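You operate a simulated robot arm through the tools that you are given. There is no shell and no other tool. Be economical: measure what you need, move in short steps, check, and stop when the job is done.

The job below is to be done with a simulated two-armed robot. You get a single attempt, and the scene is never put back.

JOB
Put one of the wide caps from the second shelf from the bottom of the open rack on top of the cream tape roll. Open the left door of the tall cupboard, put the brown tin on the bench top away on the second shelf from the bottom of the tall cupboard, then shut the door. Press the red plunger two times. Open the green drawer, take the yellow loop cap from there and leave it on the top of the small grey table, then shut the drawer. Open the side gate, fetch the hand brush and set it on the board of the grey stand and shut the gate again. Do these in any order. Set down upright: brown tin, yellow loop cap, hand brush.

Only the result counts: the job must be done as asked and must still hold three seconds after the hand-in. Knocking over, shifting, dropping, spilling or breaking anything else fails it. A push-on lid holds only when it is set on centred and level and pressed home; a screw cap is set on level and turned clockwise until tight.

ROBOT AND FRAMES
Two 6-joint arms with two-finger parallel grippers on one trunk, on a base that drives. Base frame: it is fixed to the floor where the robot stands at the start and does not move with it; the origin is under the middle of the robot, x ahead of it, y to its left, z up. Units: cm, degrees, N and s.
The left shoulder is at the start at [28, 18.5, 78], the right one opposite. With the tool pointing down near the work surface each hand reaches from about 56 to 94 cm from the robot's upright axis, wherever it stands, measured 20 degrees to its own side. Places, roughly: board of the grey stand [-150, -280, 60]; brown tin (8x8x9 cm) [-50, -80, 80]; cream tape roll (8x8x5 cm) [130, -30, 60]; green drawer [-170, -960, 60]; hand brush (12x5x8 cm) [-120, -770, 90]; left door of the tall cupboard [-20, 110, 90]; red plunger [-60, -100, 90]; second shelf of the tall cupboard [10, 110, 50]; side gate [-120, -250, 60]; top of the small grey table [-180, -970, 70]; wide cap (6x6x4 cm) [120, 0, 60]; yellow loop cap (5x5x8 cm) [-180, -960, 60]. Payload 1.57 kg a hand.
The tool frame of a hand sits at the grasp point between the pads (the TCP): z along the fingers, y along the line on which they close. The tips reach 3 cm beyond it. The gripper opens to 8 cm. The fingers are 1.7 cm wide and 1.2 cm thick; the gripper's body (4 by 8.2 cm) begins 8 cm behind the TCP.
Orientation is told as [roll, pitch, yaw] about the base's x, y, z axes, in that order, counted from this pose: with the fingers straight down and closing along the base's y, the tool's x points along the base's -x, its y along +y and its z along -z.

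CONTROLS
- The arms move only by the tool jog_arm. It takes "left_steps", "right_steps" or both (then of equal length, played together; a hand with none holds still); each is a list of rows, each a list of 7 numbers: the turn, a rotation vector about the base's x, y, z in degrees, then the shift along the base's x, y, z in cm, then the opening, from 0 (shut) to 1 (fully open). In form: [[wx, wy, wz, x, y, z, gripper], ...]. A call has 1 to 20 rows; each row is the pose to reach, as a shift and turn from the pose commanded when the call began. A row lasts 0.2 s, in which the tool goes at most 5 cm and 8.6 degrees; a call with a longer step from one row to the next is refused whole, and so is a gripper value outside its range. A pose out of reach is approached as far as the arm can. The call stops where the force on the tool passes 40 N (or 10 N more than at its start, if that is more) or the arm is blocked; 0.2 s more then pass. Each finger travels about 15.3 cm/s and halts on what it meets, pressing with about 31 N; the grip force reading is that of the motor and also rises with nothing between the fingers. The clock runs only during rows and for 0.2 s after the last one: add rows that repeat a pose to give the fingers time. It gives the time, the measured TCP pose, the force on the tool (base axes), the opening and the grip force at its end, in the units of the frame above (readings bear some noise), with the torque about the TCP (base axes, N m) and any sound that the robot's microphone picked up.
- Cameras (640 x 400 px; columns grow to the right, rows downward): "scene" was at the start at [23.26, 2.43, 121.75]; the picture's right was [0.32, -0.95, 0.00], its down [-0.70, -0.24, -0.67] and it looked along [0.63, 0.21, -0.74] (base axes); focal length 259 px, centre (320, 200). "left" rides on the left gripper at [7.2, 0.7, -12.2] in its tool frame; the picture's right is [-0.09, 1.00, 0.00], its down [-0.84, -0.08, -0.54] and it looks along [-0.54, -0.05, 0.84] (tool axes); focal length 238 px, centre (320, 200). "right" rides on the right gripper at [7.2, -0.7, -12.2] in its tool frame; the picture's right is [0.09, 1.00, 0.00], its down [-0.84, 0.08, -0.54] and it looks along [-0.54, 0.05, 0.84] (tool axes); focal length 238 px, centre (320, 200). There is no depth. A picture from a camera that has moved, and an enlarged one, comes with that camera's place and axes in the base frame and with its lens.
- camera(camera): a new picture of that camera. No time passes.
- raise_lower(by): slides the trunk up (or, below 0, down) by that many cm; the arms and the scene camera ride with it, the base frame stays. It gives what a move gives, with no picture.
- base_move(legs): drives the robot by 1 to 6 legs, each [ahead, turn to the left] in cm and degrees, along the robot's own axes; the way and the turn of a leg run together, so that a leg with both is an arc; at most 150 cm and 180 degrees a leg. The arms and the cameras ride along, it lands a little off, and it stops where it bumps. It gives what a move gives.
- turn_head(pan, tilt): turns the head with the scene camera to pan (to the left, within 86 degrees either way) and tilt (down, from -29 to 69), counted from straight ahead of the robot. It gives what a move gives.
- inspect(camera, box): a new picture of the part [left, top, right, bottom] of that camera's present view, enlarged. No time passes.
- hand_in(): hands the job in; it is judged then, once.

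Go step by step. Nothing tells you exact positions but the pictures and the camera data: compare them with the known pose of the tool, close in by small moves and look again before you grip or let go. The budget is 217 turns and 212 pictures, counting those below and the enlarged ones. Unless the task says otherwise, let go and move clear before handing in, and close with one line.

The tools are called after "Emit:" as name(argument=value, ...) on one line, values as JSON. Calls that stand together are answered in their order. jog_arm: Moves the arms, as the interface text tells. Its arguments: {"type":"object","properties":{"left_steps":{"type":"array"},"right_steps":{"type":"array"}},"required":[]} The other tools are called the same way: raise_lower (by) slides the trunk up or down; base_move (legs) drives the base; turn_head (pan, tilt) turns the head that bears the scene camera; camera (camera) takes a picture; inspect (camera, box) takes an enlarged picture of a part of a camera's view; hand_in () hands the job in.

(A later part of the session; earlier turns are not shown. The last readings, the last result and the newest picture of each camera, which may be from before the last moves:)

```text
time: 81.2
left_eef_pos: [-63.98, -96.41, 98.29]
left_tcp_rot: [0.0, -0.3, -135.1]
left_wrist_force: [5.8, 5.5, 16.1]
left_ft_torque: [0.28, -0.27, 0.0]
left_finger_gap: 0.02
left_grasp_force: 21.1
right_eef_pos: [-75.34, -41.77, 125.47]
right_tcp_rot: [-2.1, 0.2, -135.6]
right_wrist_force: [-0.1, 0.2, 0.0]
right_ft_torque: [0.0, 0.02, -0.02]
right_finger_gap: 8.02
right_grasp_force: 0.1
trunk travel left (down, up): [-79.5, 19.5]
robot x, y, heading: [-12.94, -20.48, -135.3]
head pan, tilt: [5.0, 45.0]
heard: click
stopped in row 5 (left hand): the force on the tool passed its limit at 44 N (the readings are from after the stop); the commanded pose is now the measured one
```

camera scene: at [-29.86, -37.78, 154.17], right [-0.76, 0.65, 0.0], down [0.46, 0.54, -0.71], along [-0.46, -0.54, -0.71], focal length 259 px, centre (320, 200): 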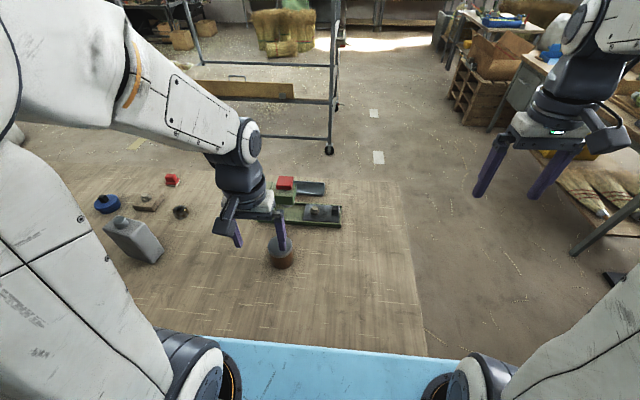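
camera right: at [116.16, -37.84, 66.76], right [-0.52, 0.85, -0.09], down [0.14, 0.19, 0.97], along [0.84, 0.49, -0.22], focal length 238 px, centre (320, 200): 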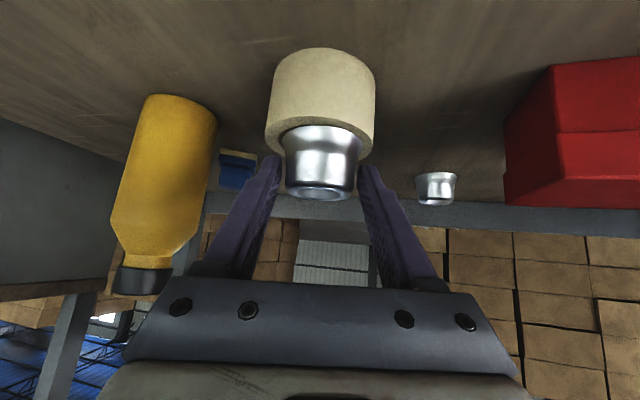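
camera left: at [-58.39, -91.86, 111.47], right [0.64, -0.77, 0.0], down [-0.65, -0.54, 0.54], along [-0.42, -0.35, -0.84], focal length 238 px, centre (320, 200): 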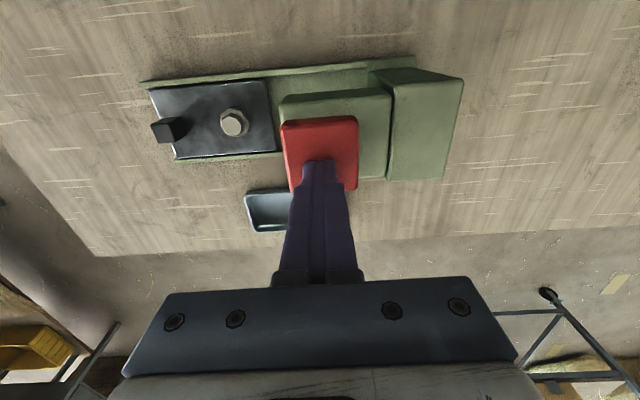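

Click heard: one press. I'll release fully and press again.

Emit:
jog_arm(left_steps=[[0, 0, 0, 0, 0, 1, 0], [0, 0, 0, 0, 0, 3, 0], [0, 0, 0, 0, 0, 4, 0], [0, 0, 0, 0, 0, 4, 0]])

Emit:
jog_arm(left_steps=[[0, 0, 0, 0, 0, -2, 0], [0, 0, 0, 0, 0, -3, 0], [0, 0, 0, 0, 0, -3.4, 0], [0, 0, 0, 0, 0, -3.8, 0], [0, 0, 0, 0, 0, -4.2, 0], [0, 0, 0, 0, 0, -4.6, 0], [0, 0, 0, 0, 0, -5, 0]])

```text
time: 82.2
left_eef_pos: [-64.0, -96.41, 102.11]
left_tcp_rot: [0.1, -0.3, -135.1]
left_wrist_force: [0.3, 0.3, -0.2]
left_ft_torque: [-0.01, 0.0, -0.01]
left_finger_gap: 0.0
left_grasp_force: 21.1
right_eef_pos: [-75.36, -41.86, 125.4]
right_tcp_rot: [-2.1, 0.3, -135.5]
right_wrist_force: [0.0, -0.6, -0.3]
right_ft_torque: [0.02, 0.04, -0.04]
right_finger_gap: 8.01
right_grasp_force: 0.2
trunk travel left (down, up): [-79.5, 19.5]
robot x, y, heading: [-12.84, -20.32, -135.4]
head pan, tilt: [5.0, 45.0]
```

```text
time: 83.7
left_eef_pos: [-63.94, -96.54, 98.26]
left_tcp_rot: [0.0, -1.0, -135.2]
left_wrist_force: [4.3, 5.1, 15.4]
left_ft_torque: [0.23, -0.22, 0.01]
left_finger_gap: 0.0
left_grasp_force: 21.2
right_eef_pos: [-75.25, -41.74, 125.38]
right_tcp_rot: [-2.1, 0.3, -135.6]
right_wrist_force: [-0.3, -0.4, -0.8]
right_ft_torque: [0.0, 0.0, -0.05]
right_finger_gap: 8.02
right_grasp_force: 0.0
trunk travel left (down, up): [-79.5, 19.5]
robot x, y, heading: [-12.84, -20.04, -135.0]
head pan, tilt: [5.0, 45.0]
heard: click
stopped in row 7 (left hand): the force on the tool passed its limit at 44 N (the readings are from after the stop); the commanded pose is now the measured one
```

Second click heard, so the plunger is done. I'll lift off, back the base away and retract the left arm so I can grasp the tin with a forward-tilted hand that also fits the cupboard shelf.

Emit:
jog_arm(left_steps=[[0, 0, 0, 0, 0, 4, 0], [0, 0, 0, 0, 0, 9, 0], [0, 0, 0, 0, 0, 13, 0.5], [0, 0, 0, 3, 3, 15, 1], [0, 0, 0, 6, 6, 15, 1], [0, 0, 0, 9, 9, 15, 1], [0, 0, 0, 12, 12, 15, 1], [0, 0, 0, 15, 15, 15, 1], [0, 0, 0, 18, 18, 15, 1]])

Emit:
camera(camera="left")

Emit:
base_move(legs=[[-28, 0]])

Emit:
camera(camera="scene")

```text
time: 85.7
left_eef_pos: [-46.18, -78.62, 113.14]
left_tcp_rot: [-0.1, -0.9, -135.0]
left_wrist_force: [-0.1, -0.9, 0.3]
left_ft_torque: [0.01, 0.0, -0.01]
left_finger_gap: 8.02
left_grasp_force: 0.0
left hand out of reach, approached as far as the arm can: row 3
right_eef_pos: [-75.31, -41.77, 125.45]
right_tcp_rot: [-2.1, 0.4, -135.5]
right_wrist_force: [0.4, 0.4, 0.0]
right_ft_torque: [0.0, -0.03, -0.04]
right_finger_gap: 7.98
right_grasp_force: 0.1
trunk travel left (down, up): [-79.5, 19.5]
robot x, y, heading: [-13.32, -20.32, -135.1]
head pan, tilt: [5.0, 45.0]
```

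```text
149 pictures are left
camera left: at [-40.59, -73.98, 125.23], right [0.64, -0.77, 0.0], down [-0.64, -0.53, 0.56], along [-0.43, -0.35, -0.83], focal length 238 px, centre (320, 200)
```

left: 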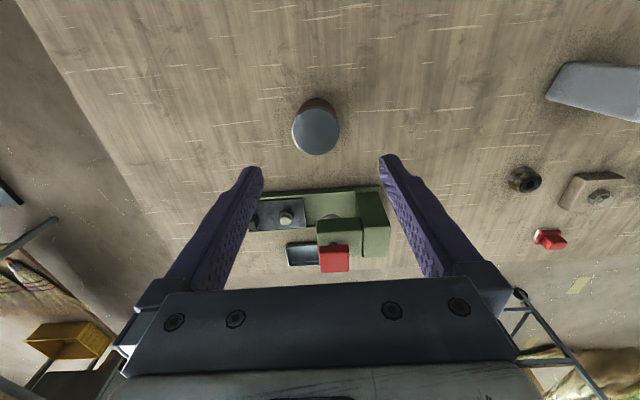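

```text
time: 87.6
left_eef_pos: [-26.47, -58.88, 113.1]
left_tcp_rot: [-0.1, -0.8, -135.3]
left_wrist_force: [0.1, -0.5, -0.1]
left_ft_torque: [0.0, 0.0, 0.02]
left_finger_gap: 7.99
left_grasp_force: 0.0
right_eef_pos: [-55.56, -21.92, 125.45]
right_tcp_rot: [-2.2, 0.3, -135.7]
right_wrist_force: [-0.6, 0.3, 0.0]
right_ft_torque: [0.01, -0.01, -0.03]
right_finger_gap: 8.0
right_grasp_force: 0.2
trunk travel left (down, up): [-79.5, 19.5]
robot x, y, heading: [6.96, -0.82, -135.3]
head pan, tilt: [5.0, 45.0]
```

```text
148 pictures are left
camera scene: at [-10.01, -18.04, 154.17], right [-0.76, 0.65, 0.0], down [0.46, 0.54, -0.71], along [-0.46, -0.54, -0.71], focal length 259 px, centre (320, 200)
```

scene: 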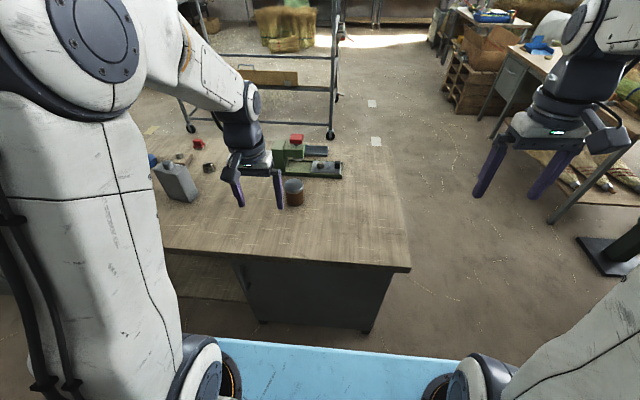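

Refined: bench top z≈79, tin at about (-50.3,-81) with a 7.4 cm lid, top ≈88. I'll retract the left hand a bit, lower the trunk, then tilt and extend.

Emit:
jog_arm(left_steps=[[0, 0, 0, 3, 3, 0, 1], [0, 0, 0, 5, 5, 0, 1]])

Emit:
raise_lower(by=-38)

Emit:
jog_arm(left_steps=[[0, 0, 0, 0, 0, 4.5, 1], [0, 0, 0, 0, 0, 9, 1], [0, 0, 0, 0, 0, 13, 1], [0, 0, 0, 0, 0, 17, 1], [-3.8, 3.8, 0, -1.5, -1.5, 18, 1], [-8.6, 8.6, 0, -4.5, -4.5, 18, 1], [-13.6, 13.6, 0, -7.5, -7.5, 18, 1], [-18.8, 18.8, 0, -10, -10, 18, 1], [-24, 24, 0, -12, -12, 18, 1], [-29, 29, 0, -14, -14, 18, 1], [-31.8, 31.8, 0, -15.5, -15.5, 18, 1]])

Emit:
camera(camera="scene")

Emit:
camera(camera="left")

```text
time: 88.2
left_eef_pos: [-21.52, -53.89, 113.09]
left_tcp_rot: [0.0, -1.0, -135.2]
left_wrist_force: [-0.4, 0.1, 0.3]
left_ft_torque: [-0.04, -0.03, 0.03]
left_finger_gap: 8.03
left_grasp_force: 0.1
right_eef_pos: [-55.53, -21.88, 125.39]
right_tcp_rot: [-2.1, 0.4, -135.8]
right_wrist_force: [-0.4, 0.1, -0.4]
right_ft_torque: [-0.01, 0.0, -0.01]
right_finger_gap: 7.98
right_grasp_force: 0.0
trunk travel left (down, up): [-79.5, 19.5]
robot x, y, heading: [6.87, -0.63, -135.1]
head pan, tilt: [5.0, 45.0]
```

```text
time: 91.9
left_eef_pos: [-21.48, -53.91, 75.09]
left_tcp_rot: [0.0, -1.0, -135.3]
left_wrist_force: [0.6, -0.3, -0.2]
left_ft_torque: [-0.01, 0.01, -0.01]
left_finger_gap: 8.0
left_grasp_force: 0.1
right_eef_pos: [-55.42, -21.93, 87.46]
right_tcp_rot: [-2.3, 0.3, -135.7]
right_wrist_force: [-0.2, 0.0, -0.1]
right_ft_torque: [0.0, 0.04, -0.03]
right_finger_gap: 8.01
right_grasp_force: 0.1
trunk travel left (down, up): [-41.5, 57.5]
robot x, y, heading: [6.86, -0.32, -135.3]
head pan, tilt: [5.0, 45.0]
```

```text
time: 94.3
left_eef_pos: [-37.05, -69.37, 93.07]
left_tcp_rot: [0.1, -46.0, -135.4]
left_wrist_force: [-0.8, 0.0, -0.5]
left_ft_torque: [0.03, 0.0, 0.01]
left_finger_gap: 7.99
left_grasp_force: 0.1
right_eef_pos: [-55.56, -22.0, 87.55]
right_tcp_rot: [-2.2, 0.3, -135.7]
right_wrist_force: [0.3, -0.3, -0.6]
right_ft_torque: [0.01, 0.01, 0.01]
right_finger_gap: 8.01
right_grasp_force: 0.0
trunk travel left (down, up): [-41.5, 57.5]
robot x, y, heading: [6.61, -0.55, -135.2]
head pan, tilt: [5.0, 45.0]
```

```text
147 pictures are left
camera scene: at [-9.98, -18.0, 116.17], right [-0.76, 0.65, 0.0], down [0.46, 0.54, -0.71], along [-0.46, -0.54, -0.71], focal length 259 px, centre (320, 200)
```

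scene: 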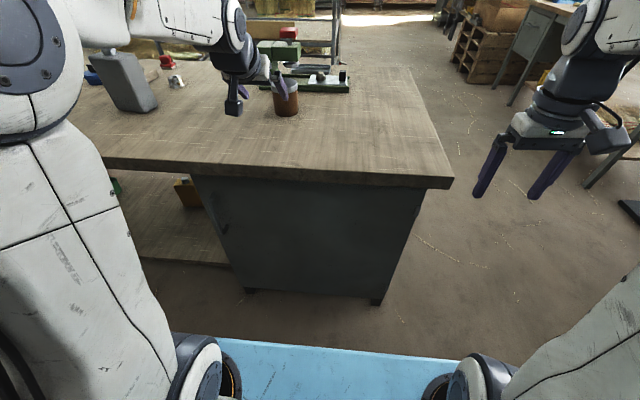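

```text
146 pictures are left
camera left: at [-26.83, -60.19, 96.42], right [0.66, -0.75, 0.07], down [-0.19, -0.08, 0.98], along [-0.73, -0.66, -0.2], focal length 238 px, centre (320, 200)
```

left: 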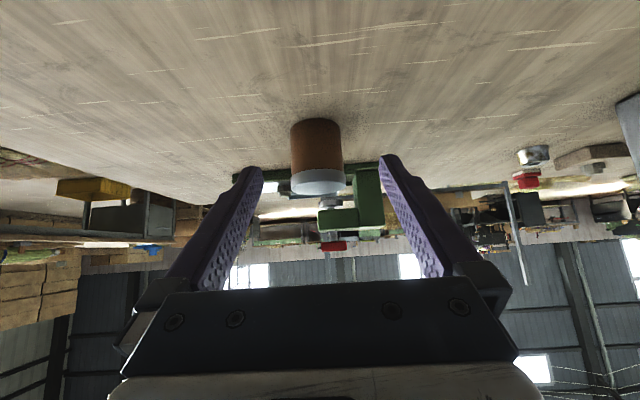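

Everything lines up: tin at s≈21.6. I'll advance forward, then diagonally down onto the tin, pausing to look.

Emit:
jog_arm(left_steps=[[0, 0, 0, -3.3, -2, 0, 1], [0, 0, 0, -5.7, -3.9, 0, 1], [0, 0, 0, -8, -6.2, -3.3, 1], [0, 0, 0, -10.3, -8.5, -6.6, 1]])

Emit:
camera(camera="left")

```text
time: 95.3
left_eef_pos: [-47.31, -77.79, 86.45]
left_tcp_rot: [0.2, -46.0, -135.3]
left_wrist_force: [0.3, 0.8, 0.8]
left_ft_torque: [0.0, -0.03, 0.0]
left_finger_gap: 7.99
left_grasp_force: 0.0
right_eef_pos: [-55.55, -21.9, 87.38]
right_tcp_rot: [-2.2, 0.3, -135.6]
right_wrist_force: [0.7, 0.8, -0.5]
right_ft_torque: [0.0, 0.0, 0.0]
right_finger_gap: 8.02
right_grasp_force: 0.0
trunk travel left (down, up): [-41.5, 57.5]
robot x, y, heading: [6.96, -0.66, -135.4]
head pan, tilt: [5.0, 45.0]
```

```text
145 pictures are left
camera left: at [-37.17, -68.62, 89.83], right [0.66, -0.75, 0.07], down [-0.19, -0.08, 0.98], along [-0.73, -0.66, -0.2], focal length 238 px, centre (320, 200)
```

left: 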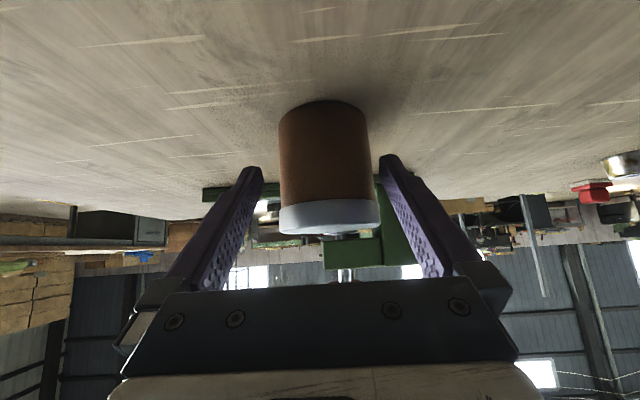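

Emit:
jog_arm(left_steps=[[0, 0, 0, -1, -1.4, -1.6, 1], [0, 0, 0, -2.2, -2.7, -3.2, 1]])

Emit:
camera(camera="left")

Emit:
inspect(camera="scene", box=[200, 40, 360, 140])

```text
time: 95.9
left_eef_pos: [-49.48, -80.65, 83.26]
left_tcp_rot: [0.3, -45.8, -135.3]
left_wrist_force: [-0.3, -0.5, 1.4]
left_ft_torque: [-0.01, 0.0, 0.0]
left_finger_gap: 7.99
left_grasp_force: 0.1
right_eef_pos: [-55.46, -22.03, 87.43]
right_tcp_rot: [-2.2, 0.3, -135.7]
right_wrist_force: [0.1, -0.1, -0.8]
right_ft_torque: [-0.05, -0.05, 0.02]
right_finger_gap: 7.98
right_grasp_force: 0.1
trunk travel left (down, up): [-41.5, 57.5]
robot x, y, heading: [6.93, -0.51, -135.5]
head pan, tilt: [5.0, 45.0]
```

```text
144 pictures are left
camera left: at [-39.39, -71.45, 86.61], right [0.66, -0.75, 0.07], down [-0.19, -0.08, 0.98], along [-0.73, -0.66, -0.2], focal length 238 px, centre (320, 200)
```

left: 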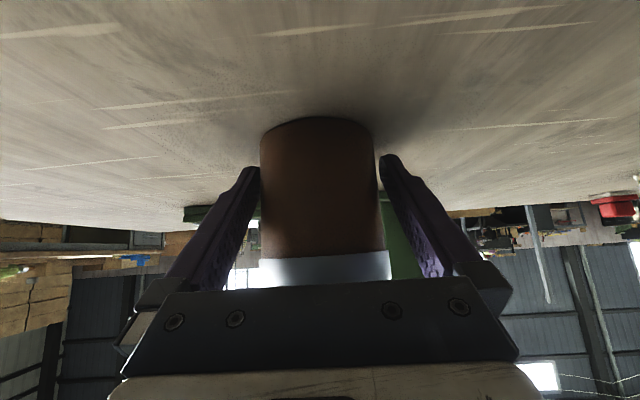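

```text
4.00 times, centred on (280, 90) of scene
camera zoom: at [-9.97, -18.0, 116.18], right [-0.76, 0.65, 0.0], down [0.46, 0.54, -0.71], along [-0.46, -0.54, -0.71], focal length 1034 px, centre (480, 640)
```

zoom: 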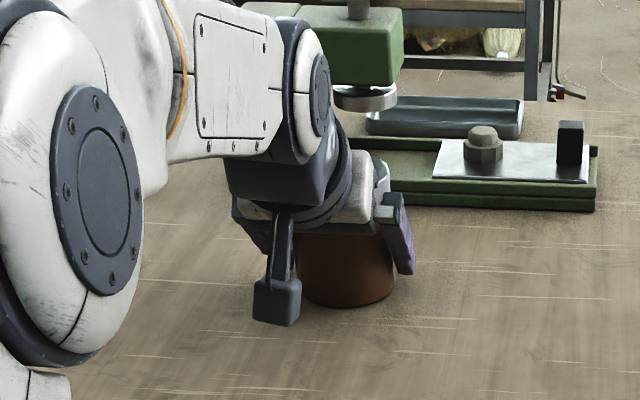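

Emit:
jog_arm(left_steps=[[0, 0, 0, 0, 0, 0, 0.8], [0, 0, 0, 0, 0, 0, 0.6], [0, 0, 0, 0, 0, 0, 0.6], [0, 0, 0, 0, 0, 1.5, 0.6], [0, 0, 0, 0, 0, 4, 0.6], [0, 0, 0, 1, 1, 8, 0.6], [0, 0, 0, 2, 2, 12, 0.6]])

Emit:
camera(camera="left")

```text
time: 97.5
left_eef_pos: [-47.54, -78.65, 95.18]
left_tcp_rot: [0.2, -45.8, -135.3]
left_wrist_force: [0.3, -0.2, -3.2]
left_ft_torque: [0.05, -0.03, 0.01]
left_finger_gap: 7.08
left_grasp_force: 30.8
right_eef_pos: [-55.51, -21.87, 87.43]
right_tcp_rot: [-2.2, 0.4, -135.7]
right_wrist_force: [-0.2, 0.4, -0.2]
right_ft_torque: [0.03, 0.0, -0.01]
right_finger_gap: 7.99
right_grasp_force: 0.1
trunk travel left (down, up): [-41.5, 57.5]
robot x, y, heading: [6.81, -0.32, -135.5]
head pan, tilt: [5.0, 45.0]
```

```text
142 pictures are left
camera left: at [-37.37, -69.44, 98.58], right [0.66, -0.75, 0.07], down [-0.19, -0.08, 0.98], along [-0.73, -0.65, -0.2], focal length 238 px, centre (320, 200)
```

left: 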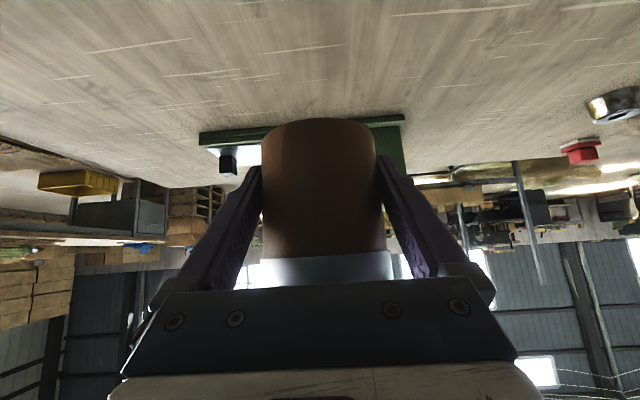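

Tin is held upright. I'll retract it, turn right toward the open floor past the bench end, and look before driving.

Emit:
jog_arm(left_steps=[[0, 0, 0, 3, 3, 1, 0.6], [0, 0, 0, 6, 6, 1, 0.6], [0, 0, 0, 9, 9, 1, 0.6], [0, 0, 0, 11, 11, 1, 0.6]])

Emit:
base_move(legs=[[0, -61]])

Emit:
turn_head(pan=0, tilt=25)

Emit:
camera(camera="scene")

Emit:
turn_head(pan=-75, tilt=25)

Emit:
camera(camera="scene")

```text
time: 98.5
left_eef_pos: [-36.51, -67.49, 96.18]
left_tcp_rot: [0.2, -45.8, -135.4]
left_wrist_force: [-0.4, -0.1, -2.4]
left_ft_torque: [0.0, -0.01, 0.0]
left_finger_gap: 7.1
left_grasp_force: 31.4
right_eef_pos: [-55.44, -22.01, 87.4]
right_tcp_rot: [-2.2, 0.4, -135.7]
right_wrist_force: [0.2, -0.3, 0.3]
right_ft_torque: [0.0, -0.02, -0.02]
right_finger_gap: 7.99
right_grasp_force: 0.0
trunk travel left (down, up): [-41.5, 57.5]
robot x, y, heading: [6.85, -0.5, -135.1]
head pan, tilt: [5.0, 45.0]
```

```text
time: 101.6
left_eef_pos: [-72.75, 5.21, 96.27]
left_tcp_rot: [0.2, -45.8, 163.5]
left_wrist_force: [-0.3, -0.3, -1.7]
left_ft_torque: [-0.02, -0.02, 0.0]
left_finger_gap: 7.09
left_grasp_force: 30.9
right_eef_pos: [-41.97, 43.7, 87.34]
right_tcp_rot: [-2.2, 0.3, 163.1]
right_wrist_force: [0.9, -2.1, -0.4]
right_ft_torque: [0.02, 0.02, 0.0]
right_finger_gap: 8.03
right_grasp_force: 0.0
trunk travel left (down, up): [-41.5, 57.5]
robot x, y, heading: [6.68, -0.5, 163.2]
head pan, tilt: [5.0, 45.0]
```

```text
time: 102.4
left_eef_pos: [-72.77, 5.22, 96.33]
left_tcp_rot: [0.2, -45.8, 163.5]
left_wrist_force: [0.6, -0.6, -2.4]
left_ft_torque: [-0.03, -0.05, -0.01]
left_finger_gap: 7.1
left_grasp_force: 30.5
right_eef_pos: [-41.99, 43.75, 87.43]
right_tcp_rot: [-2.3, 0.4, 163.1]
right_wrist_force: [-0.6, -0.5, -0.2]
right_ft_torque: [0.01, 0.03, -0.01]
right_finger_gap: 8.01
right_grasp_force: 0.0
trunk travel left (down, up): [-41.5, 57.5]
robot x, y, heading: [6.62, -0.51, 163.6]
head pan, tilt: [0.0, 25.0]
```

```text
141 pictures are left
camera scene: at [-17.52, 6.65, 119.22], right [0.29, 0.96, 0.0], down [0.41, -0.12, -0.91], along [-0.87, 0.26, -0.42], focal length 259 px, centre (320, 200)
```

scene: 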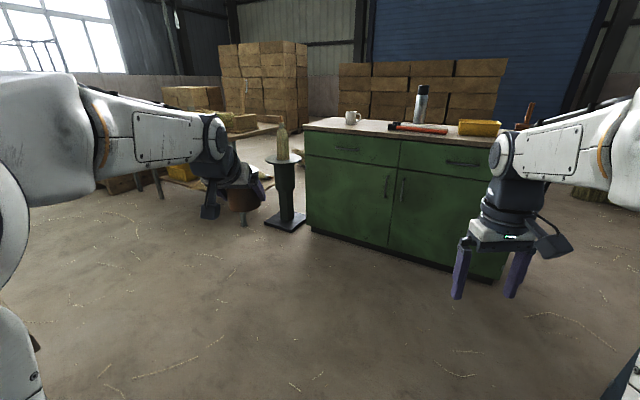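

```text
time: 103.9
left_eef_pos: [-72.84, 5.26, 96.25]
left_tcp_rot: [0.2, -45.8, 163.5]
left_wrist_force: [0.2, 0.4, -3.0]
left_ft_torque: [0.0, -0.03, 0.02]
left_finger_gap: 7.11
left_grasp_force: 31.2
right_eef_pos: [-42.09, 43.86, 87.41]
right_tcp_rot: [-2.2, 0.3, 163.1]
right_wrist_force: [0.5, -0.2, 0.5]
right_ft_torque: [-0.02, 0.0, 0.01]
right_finger_gap: 7.98
right_grasp_force: 0.0
trunk travel left (down, up): [-41.5, 57.5]
robot x, y, heading: [7.06, -0.8, 163.4]
head pan, tilt: [-75.0, 25.0]
```

```text
140 pictures are left
camera scene: at [-8.44, 13.23, 119.23], right [1.0, -0.03, 0.0], down [-0.01, -0.42, -0.91], along [0.02, 0.91, -0.42], focal length 259 px, centre (320, 200)
```

scene: 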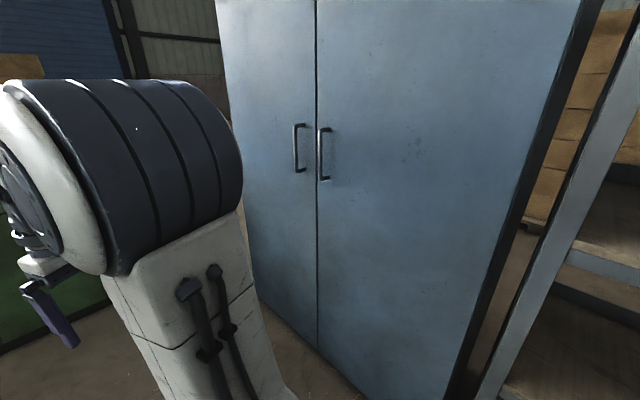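

The left door's handle is at about (-12.5,88,101), hinge near s=-115; beside it a green cabinet limits space. I'll drive to stand in front of the cupboard and turn to face it.

Emit:
base_move(legs=[[98, -1.4], [0, -117]])

Emit:
turn_head(pan=0, tilt=25)

Emit:
camera(camera="scene")

```text
time: 113.8
left_eef_pos: [-44.9, 96.23, 96.23]
left_tcp_rot: [0.2, -45.8, 46.2]
left_wrist_force: [0.1, 0.4, -3.1]
left_ft_torque: [-0.02, 0.01, -0.01]
left_finger_gap: 7.1
left_grasp_force: 31.1
right_eef_pos: [-24.8, 50.91, 87.42]
right_tcp_rot: [-2.3, 0.3, 45.7]
right_wrist_force: [-0.1, 1.1, 0.6]
right_ft_torque: [-0.01, 0.01, 0.01]
right_finger_gap: 7.99
right_grasp_force: 0.0
trunk travel left (down, up): [-41.5, 57.5]
robot x, y, heading: [-86.61, 27.79, 45.8]
head pan, tilt: [-75.0, 25.0]
```

```text
time: 115.3
left_eef_pos: [-44.81, 96.09, 96.27]
left_tcp_rot: [0.2, -45.8, 46.1]
left_wrist_force: [0.0, 0.2, -2.5]
left_ft_torque: [-0.03, 0.01, -0.03]
left_finger_gap: 7.07
left_grasp_force: 30.8
right_eef_pos: [-24.7, 51.11, 87.45]
right_tcp_rot: [-2.2, 0.4, 45.6]
right_wrist_force: [0.3, -0.5, 0.1]
right_ft_torque: [-0.02, -0.01, 0.04]
right_finger_gap: 7.98
right_grasp_force: 0.0
trunk travel left (down, up): [-41.5, 57.5]
robot x, y, heading: [-86.45, 27.85, 45.8]
head pan, tilt: [0.0, 25.0]
```

```text
139 pictures are left
camera scene: at [-69.3, 46.1, 119.23], right [0.72, -0.7, 0.0], down [-0.29, -0.3, -0.91], along [0.63, 0.65, -0.42], focal length 259 px, centre (320, 200)
```

scene: 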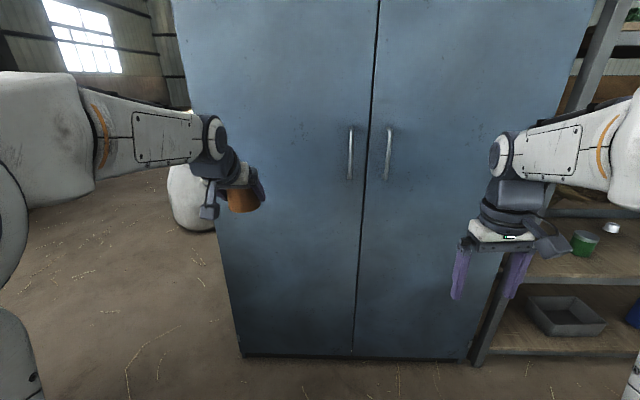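

I'll swing the tin-holding left arm aside to the left, clear of the door's swing.

Emit:
jog_arm(left_steps=[[0, 0, 5, -3.23, 2.99, 0, 0.6], [0, 0, 10, -6.68, 5.66, 0, 0.6], [0, 0, 15, -10.35, 8.01, 0, 0.6], [0, 0, 20, -14.21, 10.04, 0, 0.6], [0, 0, 25, -18.24, 11.72, 0, 0.6], [0, 0, 30, -22.39, 13.05, 0, 0.6], [0, 0, 35, -26.65, 14.01, 0, 0.6], [0, 0, 40, -30.97, 14.59, 0, 0.6], [0, 0, 45, -35.33, 14.8, 0, 0.6]], right_steps=[[0, 0, 0, -1.5, 1.5, 2, 1], [0, 0, 0, -4, 4, 5, 1], [5, -5, 0, -6.5, 6.5, 8, 1], [10, -10, 0, -8, 8.5, 10, 1], [15, -15, 0, -9, 11, 12, 1], [20, -20, 0, -9, 14, 13, 1], [25, -25, 0, -8, 16, 13, 1], [30, -30, 0, -6, 18, 13, 1], [32, -32, 0, -4, 20, 13, 1]])

Emit:
camera(camera="scene")

Emit:
camera(camera="right")

```text
time: 117.3
left_eef_pos: [-80.39, 111.02, 96.28]
left_tcp_rot: [0.2, -45.8, 91.1]
left_wrist_force: [-0.4, -0.3, -2.8]
left_ft_torque: [-0.04, 0.0, 0.0]
left_finger_gap: 7.1
left_grasp_force: 31.0
right_eef_pos: [-28.78, 70.9, 100.42]
right_tcp_rot: [-2.7, -45.0, 45.9]
right_wrist_force: [-0.3, 0.5, -0.9]
right_ft_torque: [0.03, -0.01, -0.01]
right_finger_gap: 8.0
right_grasp_force: 0.0
trunk travel left (down, up): [-41.5, 57.5]
robot x, y, heading: [-86.5, 27.92, 46.0]
head pan, tilt: [0.0, 25.0]
```

```text
138 pictures are left
camera scene: at [-69.3, 46.09, 119.23], right [0.72, -0.69, 0.0], down [-0.29, -0.3, -0.91], along [0.63, 0.65, -0.42], focal length 259 px, centre (320, 200)
```

scene: 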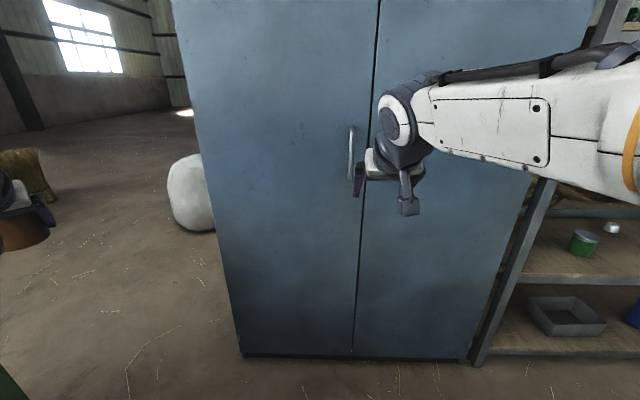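

```text
137 pictures are left
camera right: at [-38.33, 61.24, 103.93], right [-0.74, 0.67, -0.1], down [0.07, 0.22, 0.97], along [0.67, 0.71, -0.21], focal length 238 px, centre (320, 200)
```

right: 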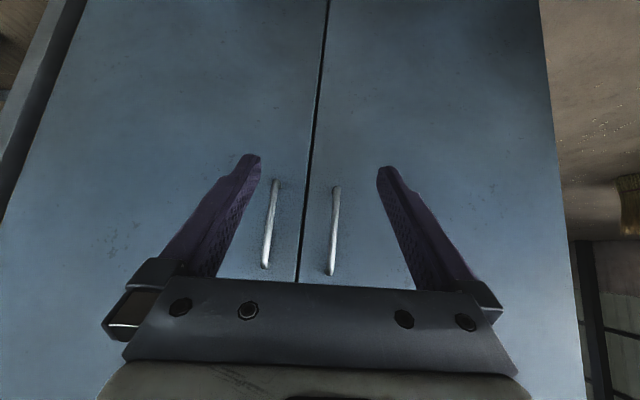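

Emit:
jog_arm(right_steps=[[0, 0, 0, 1.5, 4, 0, 1], [0, 0, 0, 4, 7.5, 0, 1], [0, 0, 0, 7, 11, 0, 1], [0, 0, 0, 10.1, 15.4, 0, 1]])

Emit:
camera(camera="right")

```text
refused: row 4 steps farther than a row can; nothing moved
```

```text
136 pictures are left
camera right: at [-38.33, 61.24, 103.93], right [-0.74, 0.67, -0.1], down [0.07, 0.22, 0.97], along [0.67, 0.71, -0.21], focal length 238 px, centre (320, 200)
```

right: 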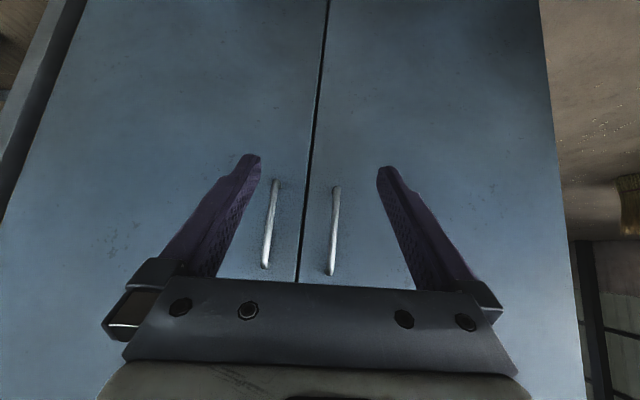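

Emit:
jog_arm(right_steps=[[0, 0, 0, 1.5, 4, 0, 1], [0, 0, 0, 4, 7, 0, 1], [0, 0, 0, 6, 10, 0, 1], [0, 0, 0, 8, 13, 0, 1], [0, 0, 0, 10.1, 15.4, 0, 1]])

Emit:
camera(camera="right")

```text
time: 118.5
left_eef_pos: [-80.27, 110.79, 96.3]
left_tcp_rot: [0.2, -45.8, 91.1]
left_wrist_force: [1.2, 0.0, -2.4]
left_ft_torque: [-0.02, 0.01, 0.0]
left_finger_gap: 7.12
left_grasp_force: 31.2
right_eef_pos: [-18.7, 86.34, 100.52]
right_tcp_rot: [-2.9, -45.0, 46.0]
right_wrist_force: [0.2, 0.1, 0.4]
right_ft_torque: [0.0, 0.0, 0.0]
right_finger_gap: 8.01
right_grasp_force: 0.0
trunk travel left (down, up): [-41.5, 57.5]
robot x, y, heading: [-86.56, 27.83, 45.8]
head pan, tilt: [0.0, 25.0]
```

```text
135 pictures are left
camera right: at [-28.13, 76.67, 104.02], right [-0.74, 0.67, -0.1], down [0.07, 0.23, 0.97], along [0.67, 0.71, -0.21], focal length 238 px, centre (320, 200)
```

right: 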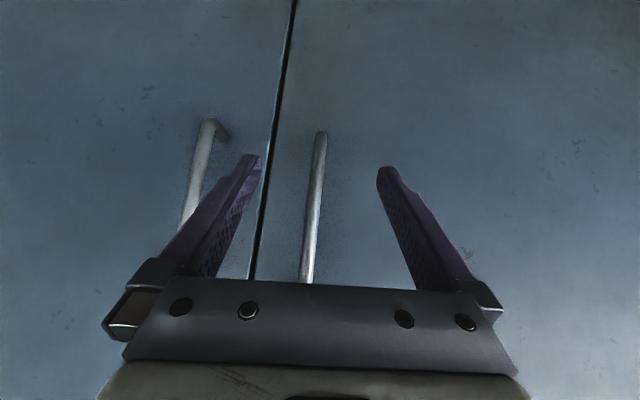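

Emit:
jog_arm(right_steps=[[0, 0, 0, 2, 2, 0, 1], [0, 0, 0, 4.2, 4.2, 0, 1], [0, 0, 0, 4.2, 4.2, 0, 0.5], [0, 0, 0, 4.2, 4.2, 0, 0], [0, 0, 0, 4.2, 4.2, 0, 0], [0, 0, 0, 4.2, 4.2, 0, 0]])

Emit:
camera(camera="right")

```text
time: 119.9
left_eef_pos: [-80.17, 110.89, 96.27]
left_tcp_rot: [0.2, -45.8, 91.0]
left_wrist_force: [-0.7, -0.7, -3.1]
left_ft_torque: [-0.01, -0.01, 0.02]
left_finger_gap: 7.11
left_grasp_force: 31.2
right_eef_pos: [-14.38, 90.35, 100.2]
right_tcp_rot: [-3.0, -44.8, 45.9]
right_wrist_force: [5.0, -6.6, -2.6]
right_ft_torque: [0.25, 0.72, -0.12]
right_finger_gap: 1.26
right_grasp_force: 29.3
right hand out of reach, approached as far as the arm can: row 2
trunk travel left (down, up): [-41.5, 57.5]
robot x, y, heading: [-86.72, 28.03, 45.8]
head pan, tilt: [0.0, 25.0]
```

```text
134 pictures are left
camera right: at [-23.96, 80.58, 103.72], right [-0.73, 0.67, -0.1], down [0.07, 0.23, 0.97], along [0.67, 0.71, -0.22], focal length 238 px, centre (320, 200)
```

right: 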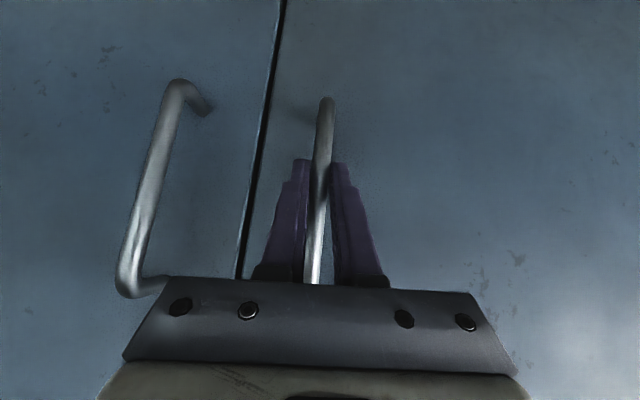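

The handle is gripped. I'll pull along the door's arc (hinge at the left, radius about 43).

Emit:
jog_arm(right_steps=[[0, 0, 0, -1.5, -1.2, 0, 0], [0, 0, 0, -3, -2.3, 0, 0], [0, 0, 0, -4.6, -3.3, 0, 0], [0, 0, 0, -6.2, -4.3, 0, 0], [0, 0, 0, -7.9, -5.2, 0, 0], [0, 0, 0, -9.55, -6, 0, 0], [0, 0, 0, -11.3, -6.7, 0, 0], [0, 0, 0, -13.1, -7.4, 0, 0]])

Emit:
camera(camera="scene")

```text
time: 121.7
left_eef_pos: [-80.07, 110.92, 96.37]
left_tcp_rot: [0.3, -46.0, 90.9]
left_wrist_force: [0.2, 0.0, -1.7]
left_ft_torque: [-0.03, 0.02, 0.01]
left_finger_gap: 7.12
left_grasp_force: 30.9
right_eef_pos: [-27.3, 82.81, 100.31]
right_tcp_rot: [-3.1, -44.4, 45.8]
right_wrist_force: [9.2, -26.2, -8.5]
right_ft_torque: [-0.23, 0.93, -0.33]
right_finger_gap: 1.28
right_grasp_force: 29.6
trunk travel left (down, up): [-41.5, 57.5]
robot x, y, heading: [-86.46, 28.03, 46.1]
head pan, tilt: [0.0, 25.0]
```

```text
133 pictures are left
camera scene: at [-69.2, 46.01, 119.23], right [0.72, -0.7, 0.0], down [-0.29, -0.3, -0.91], along [0.63, 0.65, -0.42], focal length 259 px, centre (320, 200)
```

scene: 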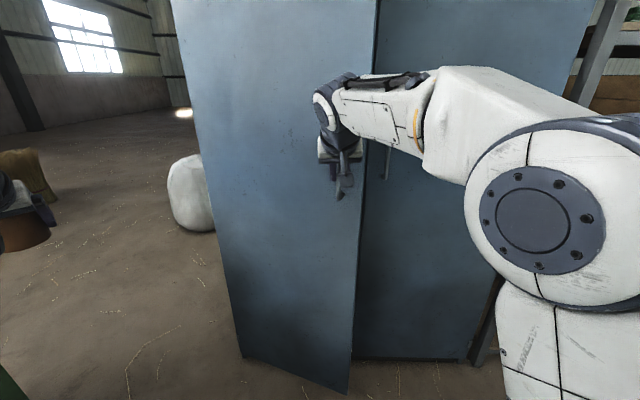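

Emit:
jog_arm(right_steps=[[0, 0, -2, -2.55, -1.41, 0, 0], [0, 0, -4, -5.8, -2.4, 0, 0], [0, 0, -6, -7.9, -2.95, 0, 0], [0, 0, -8, -9.9, -3.4, 0, 0], [0, 0, -9, -12, -3.7, 0, 0], [0, 0, -10, -14.1, -3.9, 0, 0], [0, 0, -11, -16.2, -4, 0, 0], [0, 0, -12, -18.2, -4.1, 0, 0]])

Emit:
camera(camera="scene")

```text
time: 123.5
left_eef_pos: [-80.28, 110.97, 96.2]
left_tcp_rot: [0.2, -45.8, 91.0]
left_wrist_force: [-0.1, 0.2, -2.1]
left_ft_torque: [-0.07, -0.04, -0.01]
left_finger_gap: 7.14
left_grasp_force: 30.7
right_eef_pos: [-45.65, 78.99, 100.33]
right_tcp_rot: [-3.1, -44.7, 33.9]
right_wrist_force: [-0.7, 1.0, -0.4]
right_ft_torque: [-0.01, 0.02, -0.02]
right_finger_gap: 0.0
right_grasp_force: 21.7
trunk travel left (down, up): [-41.5, 57.5]
robot x, y, heading: [-86.79, 27.93, 46.0]
head pan, tilt: [0.0, 25.0]
```

```text
132 pictures are left
camera scene: at [-69.28, 46.07, 119.22], right [0.72, -0.7, 0.0], down [-0.29, -0.3, -0.91], along [0.63, 0.65, -0.42], focal length 259 px, centre (320, 200)
```

scene: 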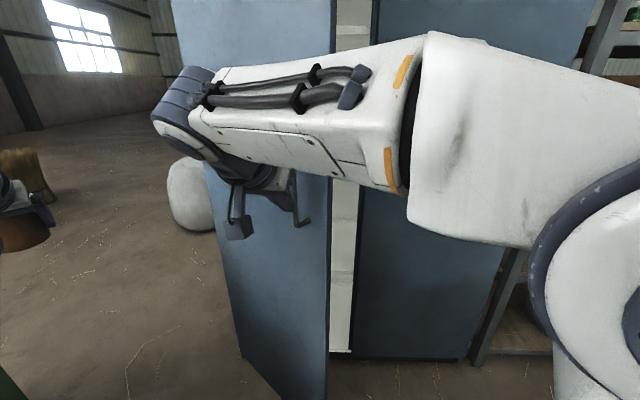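

The handle slipped off with the door about 35-40° open. I'll back up a little, bring the right hand round to the inside of the door edge, and push it open.

Emit:
base_move(legs=[[-8, 0]])

Emit:
jog_arm(right_steps=[[0, 0, 2, 3.3, -3.3, 0, 0], [0, 0, 4, 6.6, -6.6, 0, 0], [0, 0, 6, 9.9, -9.9, 0, 0], [0, 0, 8, 13.2, -13.2, 0, 0], [0, 0, 10, 16, -16, 0, 0]])

Emit:
camera(camera="scene")

```text
time: 124.6
left_eef_pos: [-85.82, 105.09, 96.19]
left_tcp_rot: [0.1, -45.7, 90.9]
left_wrist_force: [0.6, 0.5, -2.2]
left_ft_torque: [0.0, -0.03, 0.01]
left_finger_gap: 7.11
left_grasp_force: 31.2
right_eef_pos: [-51.4, 73.23, 100.32]
right_tcp_rot: [-2.9, -44.9, 33.9]
right_wrist_force: [0.6, -0.1, -0.4]
right_ft_torque: [0.0, -0.02, -0.01]
right_finger_gap: 0.0
right_grasp_force: 21.1
trunk travel left (down, up): [-41.5, 57.5]
robot x, y, heading: [-92.6, 22.05, 46.1]
head pan, tilt: [0.0, 25.0]
```

```text
time: 125.8
left_eef_pos: [-85.82, 105.01, 96.24]
left_tcp_rot: [0.2, -45.7, 90.9]
left_wrist_force: [-0.7, 0.4, -2.4]
left_ft_torque: [-0.02, 0.01, -0.03]
left_finger_gap: 7.11
left_grasp_force: 30.8
right_eef_pos: [-34.71, 58.4, 100.7]
right_tcp_rot: [-2.9, -44.9, 44.0]
right_wrist_force: [0.9, -0.7, 0.9]
right_ft_torque: [0.01, 0.03, 0.01]
right_finger_gap: 0.0
right_grasp_force: 21.7
right hand out of reach, approached as far as the arm can: row 5
trunk travel left (down, up): [-41.5, 57.5]
robot x, y, heading: [-91.99, 22.15, 45.7]
head pan, tilt: [0.0, 25.0]
```

```text
131 pictures are left
camera scene: at [-75.0, 40.28, 119.23], right [0.72, -0.69, 0.0], down [-0.29, -0.3, -0.91], along [0.63, 0.65, -0.42], focal length 259 px, centre (320, 200)
```

scene: 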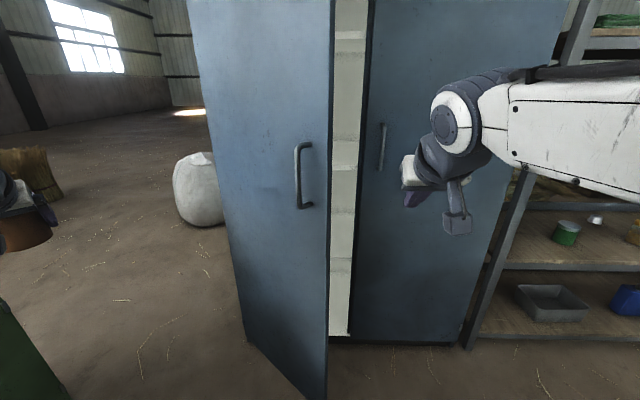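

Emit:
jog_arm(right_steps=[[0, 0, 0, 2.4, 3.5, 0, 0], [0, 0, 0, 4.8, 7, 0, 0], [0, 0, 0, 7.2, 10.5, 0, 0], [0, 0, 0, 9.6, 14, 0, 0], [0, 0, 0, 12, 17.5, 0, 0], [0, 0, 0, 14.1, 21, 0, 0]])

Emit:
camera(camera="scene")

```text
time: 127.2
left_eef_pos: [-85.79, 104.98, 96.23]
left_tcp_rot: [0.2, -45.9, 90.8]
left_wrist_force: [-0.4, 0.4, -2.1]
left_ft_torque: [0.0, -0.01, 0.01]
left_finger_gap: 7.13
left_grasp_force: 30.9
right_eef_pos: [-20.5, 79.43, 100.49]
right_tcp_rot: [-2.9, -44.9, 44.0]
right_wrist_force: [0.2, 0.4, 0.5]
right_ft_torque: [0.01, 0.04, -0.01]
right_finger_gap: 0.01
right_grasp_force: 21.0
trunk travel left (down, up): [-41.5, 57.5]
robot x, y, heading: [-92.25, 22.29, 45.9]
head pan, tilt: [0.0, 25.0]
```

```text
130 pictures are left
camera scene: at [-75.01, 40.23, 119.24], right [0.72, -0.69, 0.0], down [-0.29, -0.3, -0.91], along [0.63, 0.65, -0.42], focal length 259 px, centre (320, 200)
```

scene: 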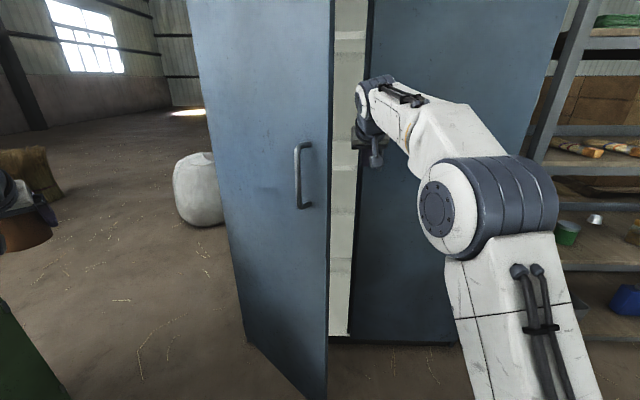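

Emit:
jog_arm(right_steps=[[0, 0, 0, -3.2, 2.7, 0, 0], [0, 0, 0, -6.4, 5.4, 0, 0], [0, 0, 0, -9.6, 8.1, 0, 0], [0, 0, 0, -12.8, 10.8, 0, 0], [0, 0, 0, -16, 13.5, 0, 0], [0, 0, 0, -19.2, 16.2, 0, 0], [0, 0, 0, -22.4, 18.5, 0, 0], [0, 0, 0, -25.6, 20.5, 0, 0]])

Emit:
camera(camera="scene")

```text
time: 129.0
left_eef_pos: [-85.81, 105.03, 96.15]
left_tcp_rot: [0.1, -45.7, 90.9]
left_wrist_force: [0.6, 0.1, -2.4]
left_ft_torque: [-0.04, 0.02, -0.04]
left_finger_gap: 7.11
left_grasp_force: 30.9
right_eef_pos: [-45.33, 93.74, 97.16]
right_tcp_rot: [-2.9, -45.0, 43.9]
right_wrist_force: [0.0, 0.4, 0.4]
right_ft_torque: [0.01, -0.02, -0.01]
right_finger_gap: 0.0
right_grasp_force: 21.2
right hand out of reach, approached as far as the arm can: row 4, 5, 6, 7, 8
trunk travel left (down, up): [-41.5, 57.5]
robot x, y, heading: [-91.98, 22.2, 46.1]
head pan, tilt: [0.0, 25.0]
```

```text
129 pictures are left
camera scene: at [-74.99, 40.27, 119.23], right [0.72, -0.69, 0.0], down [-0.29, -0.3, -0.91], along [0.63, 0.65, -0.42], focal length 259 px, centre (320, 200)
```

scene: 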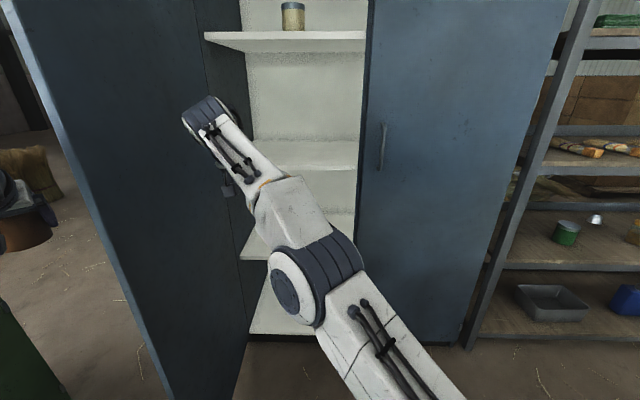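

The door is open about 90° and I can see the shelves (z≈10, ~52, ~92, ~132). I'll back straight out so I can swing the tin arm in front of me clear of the door.

Emit:
base_move(legs=[[-28, 0]])

Emit:
camera(camera="scene")

```text
time: 130.9
left_eef_pos: [-105.36, 84.94, 96.27]
left_tcp_rot: [0.2, -45.8, 91.0]
left_wrist_force: [0.3, 0.4, -2.0]
left_ft_torque: [-0.02, -0.06, 0.03]
left_finger_gap: 7.08
left_grasp_force: 30.8
right_eef_pos: [-64.8, 73.67, 97.16]
right_tcp_rot: [-2.9, -45.0, 43.9]
right_wrist_force: [-1.9, 0.6, 0.4]
right_ft_torque: [0.01, 0.01, -0.03]
right_finger_gap: 0.0
right_grasp_force: 21.7
trunk travel left (down, up): [-41.5, 57.5]
robot x, y, heading: [-111.41, 2.05, 46.1]
head pan, tilt: [0.0, 25.0]
```

```text
128 pictures are left
camera scene: at [-94.46, 20.14, 119.23], right [0.72, -0.69, 0.0], down [-0.29, -0.3, -0.91], along [0.63, 0.65, -0.42], focal length 259 px, centre (320, 200)
```

scene: 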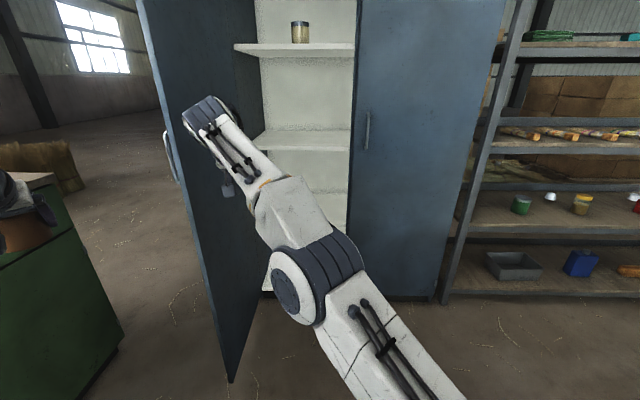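

Emit:
jog_arm(left_steps=[[0, 0, -5, 4.36, 0.2, 0, 0.6], [0, 0, -10, 8.68, 0.0, 0, 0.6], [0, 0, -15, 12.94, -0.8, 0, 0.6], [0, 0, -20, 17.09, -1.75, 0, 0.6], [0, 0, -25, 21.12, -3.1, 0, 0.6], [0, 0, -30, 25, -4.8, 0, 0.6], [0, 0, -35, 28.6, -6.8, 0, 0.6], [0, 0, -40, 32.1, -9.2, 0, 0.6], [0, 0, -45, 35.33, -11.8, 0, 0.6]], right_steps=[[0, 0, 0, 3, -3, 0, 0], [0, 0, 0, 6, -6, 0, 0], [0, 0, 0, 9, -9, 0, 0.5], [0, 0, 0, 12, -12, 0, 1], [0, 0, 0, 15, -15, 0, 1], [0, 0, 0, 18, -18, 0, 1], [0, 0, 0, 21, -21, 0, 1], [0, 0, 0, 24, -24, 0, 1], [0, 0, 0, 27, -27, 0, 1]])

Emit:
camera(camera="scene")

```text
time: 132.9
left_eef_pos: [-69.95, 73.24, 96.16]
left_tcp_rot: [0.2, -45.8, 46.0]
left_wrist_force: [-0.2, 0.4, -3.5]
left_ft_torque: [-0.05, -0.02, 0.01]
left_finger_gap: 7.09
left_grasp_force: 31.0
right_eef_pos: [-37.9, 46.72, 97.36]
right_tcp_rot: [-2.9, -45.1, 44.1]
right_wrist_force: [1.2, 0.7, -0.3]
right_ft_torque: [-0.01, -0.03, -0.03]
right_finger_gap: 8.04
right_grasp_force: 0.1
trunk travel left (down, up): [-41.5, 57.5]
robot x, y, heading: [-111.76, 2.25, 46.0]
head pan, tilt: [0.0, 25.0]
```

```text
127 pictures are left
camera scene: at [-94.49, 20.16, 119.23], right [0.72, -0.69, 0.0], down [-0.29, -0.3, -0.91], along [0.63, 0.65, -0.42], focal length 259 px, centre (320, 200)
```

scene: 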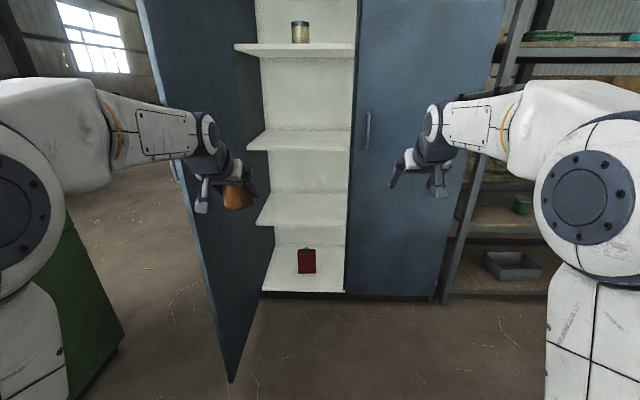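

The view is clear: second shelf from the bottom is at z≈51.5, opening s from -115 to -69. I'll shift the robot a bit right so the left elbow clears the open door, and tuck the right arm.

Emit:
base_move(legs=[[0, -40], [19, 0], [0, 40]])

Emit:
jog_arm(right_steps=[[-5, 5, 0, -2.5, -2.5, 0, 1], [-10, 10, 0, -5, -5, 0, 1], [-15, 15, 0, -7.5, -7.5, 0, 1], [-20, 20, 0, -10, -10, 0, 1], [-25, 25, 0, -12.5, -12.5, 0, 1], [-30, 30, 0, -15, -15, 0, 1], [-32, 32, 0, -17, -17, 0, 1]])

Emit:
raise_lower(by=-28)

Emit:
camera(camera="scene")

```text
time: 138.2
left_eef_pos: [-51.37, 75.27, 96.24]
left_tcp_rot: [0.2, -45.8, 46.1]
left_wrist_force: [-0.1, 0.1, -1.7]
left_ft_torque: [0.0, 0.02, -0.01]
left_finger_gap: 7.11
left_grasp_force: 31.0
right_eef_pos: [-19.27, 48.85, 97.31]
right_tcp_rot: [-2.9, -44.9, 44.2]
right_wrist_force: [-0.4, -0.3, 0.0]
right_ft_torque: [-0.03, 0.03, 0.02]
right_finger_gap: 7.98
right_grasp_force: 0.1
trunk travel left (down, up): [-41.5, 57.5]
robot x, y, heading: [-92.76, 4.45, 46.3]
head pan, tilt: [0.0, 25.0]
```

```text
time: 139.8
left_eef_pos: [-51.44, 75.26, 96.14]
left_tcp_rot: [0.2, -45.9, 46.1]
left_wrist_force: [0.1, 0.5, -2.5]
left_ft_torque: [0.0, -0.01, 0.01]
left_finger_gap: 7.08
left_grasp_force: 30.9
right_eef_pos: [-36.17, 31.65, 97.2]
right_tcp_rot: [-3.5, 0.5, 44.4]
right_wrist_force: [1.3, 0.1, -0.3]
right_ft_torque: [-0.03, 0.04, 0.01]
right_finger_gap: 8.02
right_grasp_force: 0.0
trunk travel left (down, up): [-41.5, 57.5]
robot x, y, heading: [-92.72, 3.82, 46.7]
head pan, tilt: [0.0, 25.0]
```

```text
time: 142.6
left_eef_pos: [-51.29, 75.24, 68.23]
left_tcp_rot: [0.2, -45.8, 46.2]
left_wrist_force: [0.2, -0.3, -2.4]
left_ft_torque: [0.01, 0.05, -0.01]
left_finger_gap: 7.07
left_grasp_force: 31.4
right_eef_pos: [-36.23, 31.7, 69.26]
right_tcp_rot: [-3.6, 0.3, 44.4]
right_wrist_force: [0.2, -0.5, -0.5]
right_ft_torque: [0.0, 0.01, -0.02]
right_finger_gap: 7.98
right_grasp_force: 0.0
trunk travel left (down, up): [-13.5, 85.5]
robot x, y, heading: [-92.51, 4.41, 46.4]
head pan, tilt: [0.0, 25.0]
```

```text
126 pictures are left
camera scene: at [-75.71, 22.15, 91.23], right [0.72, -0.69, 0.0], down [-0.29, -0.31, -0.91], along [0.63, 0.66, -0.42], focal length 259 px, centre (320, 200)
```

scene: 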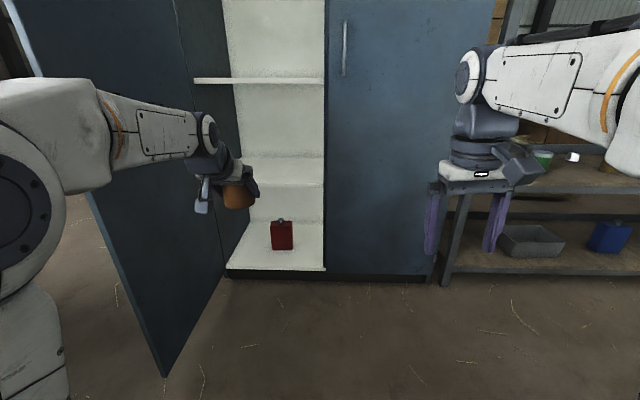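

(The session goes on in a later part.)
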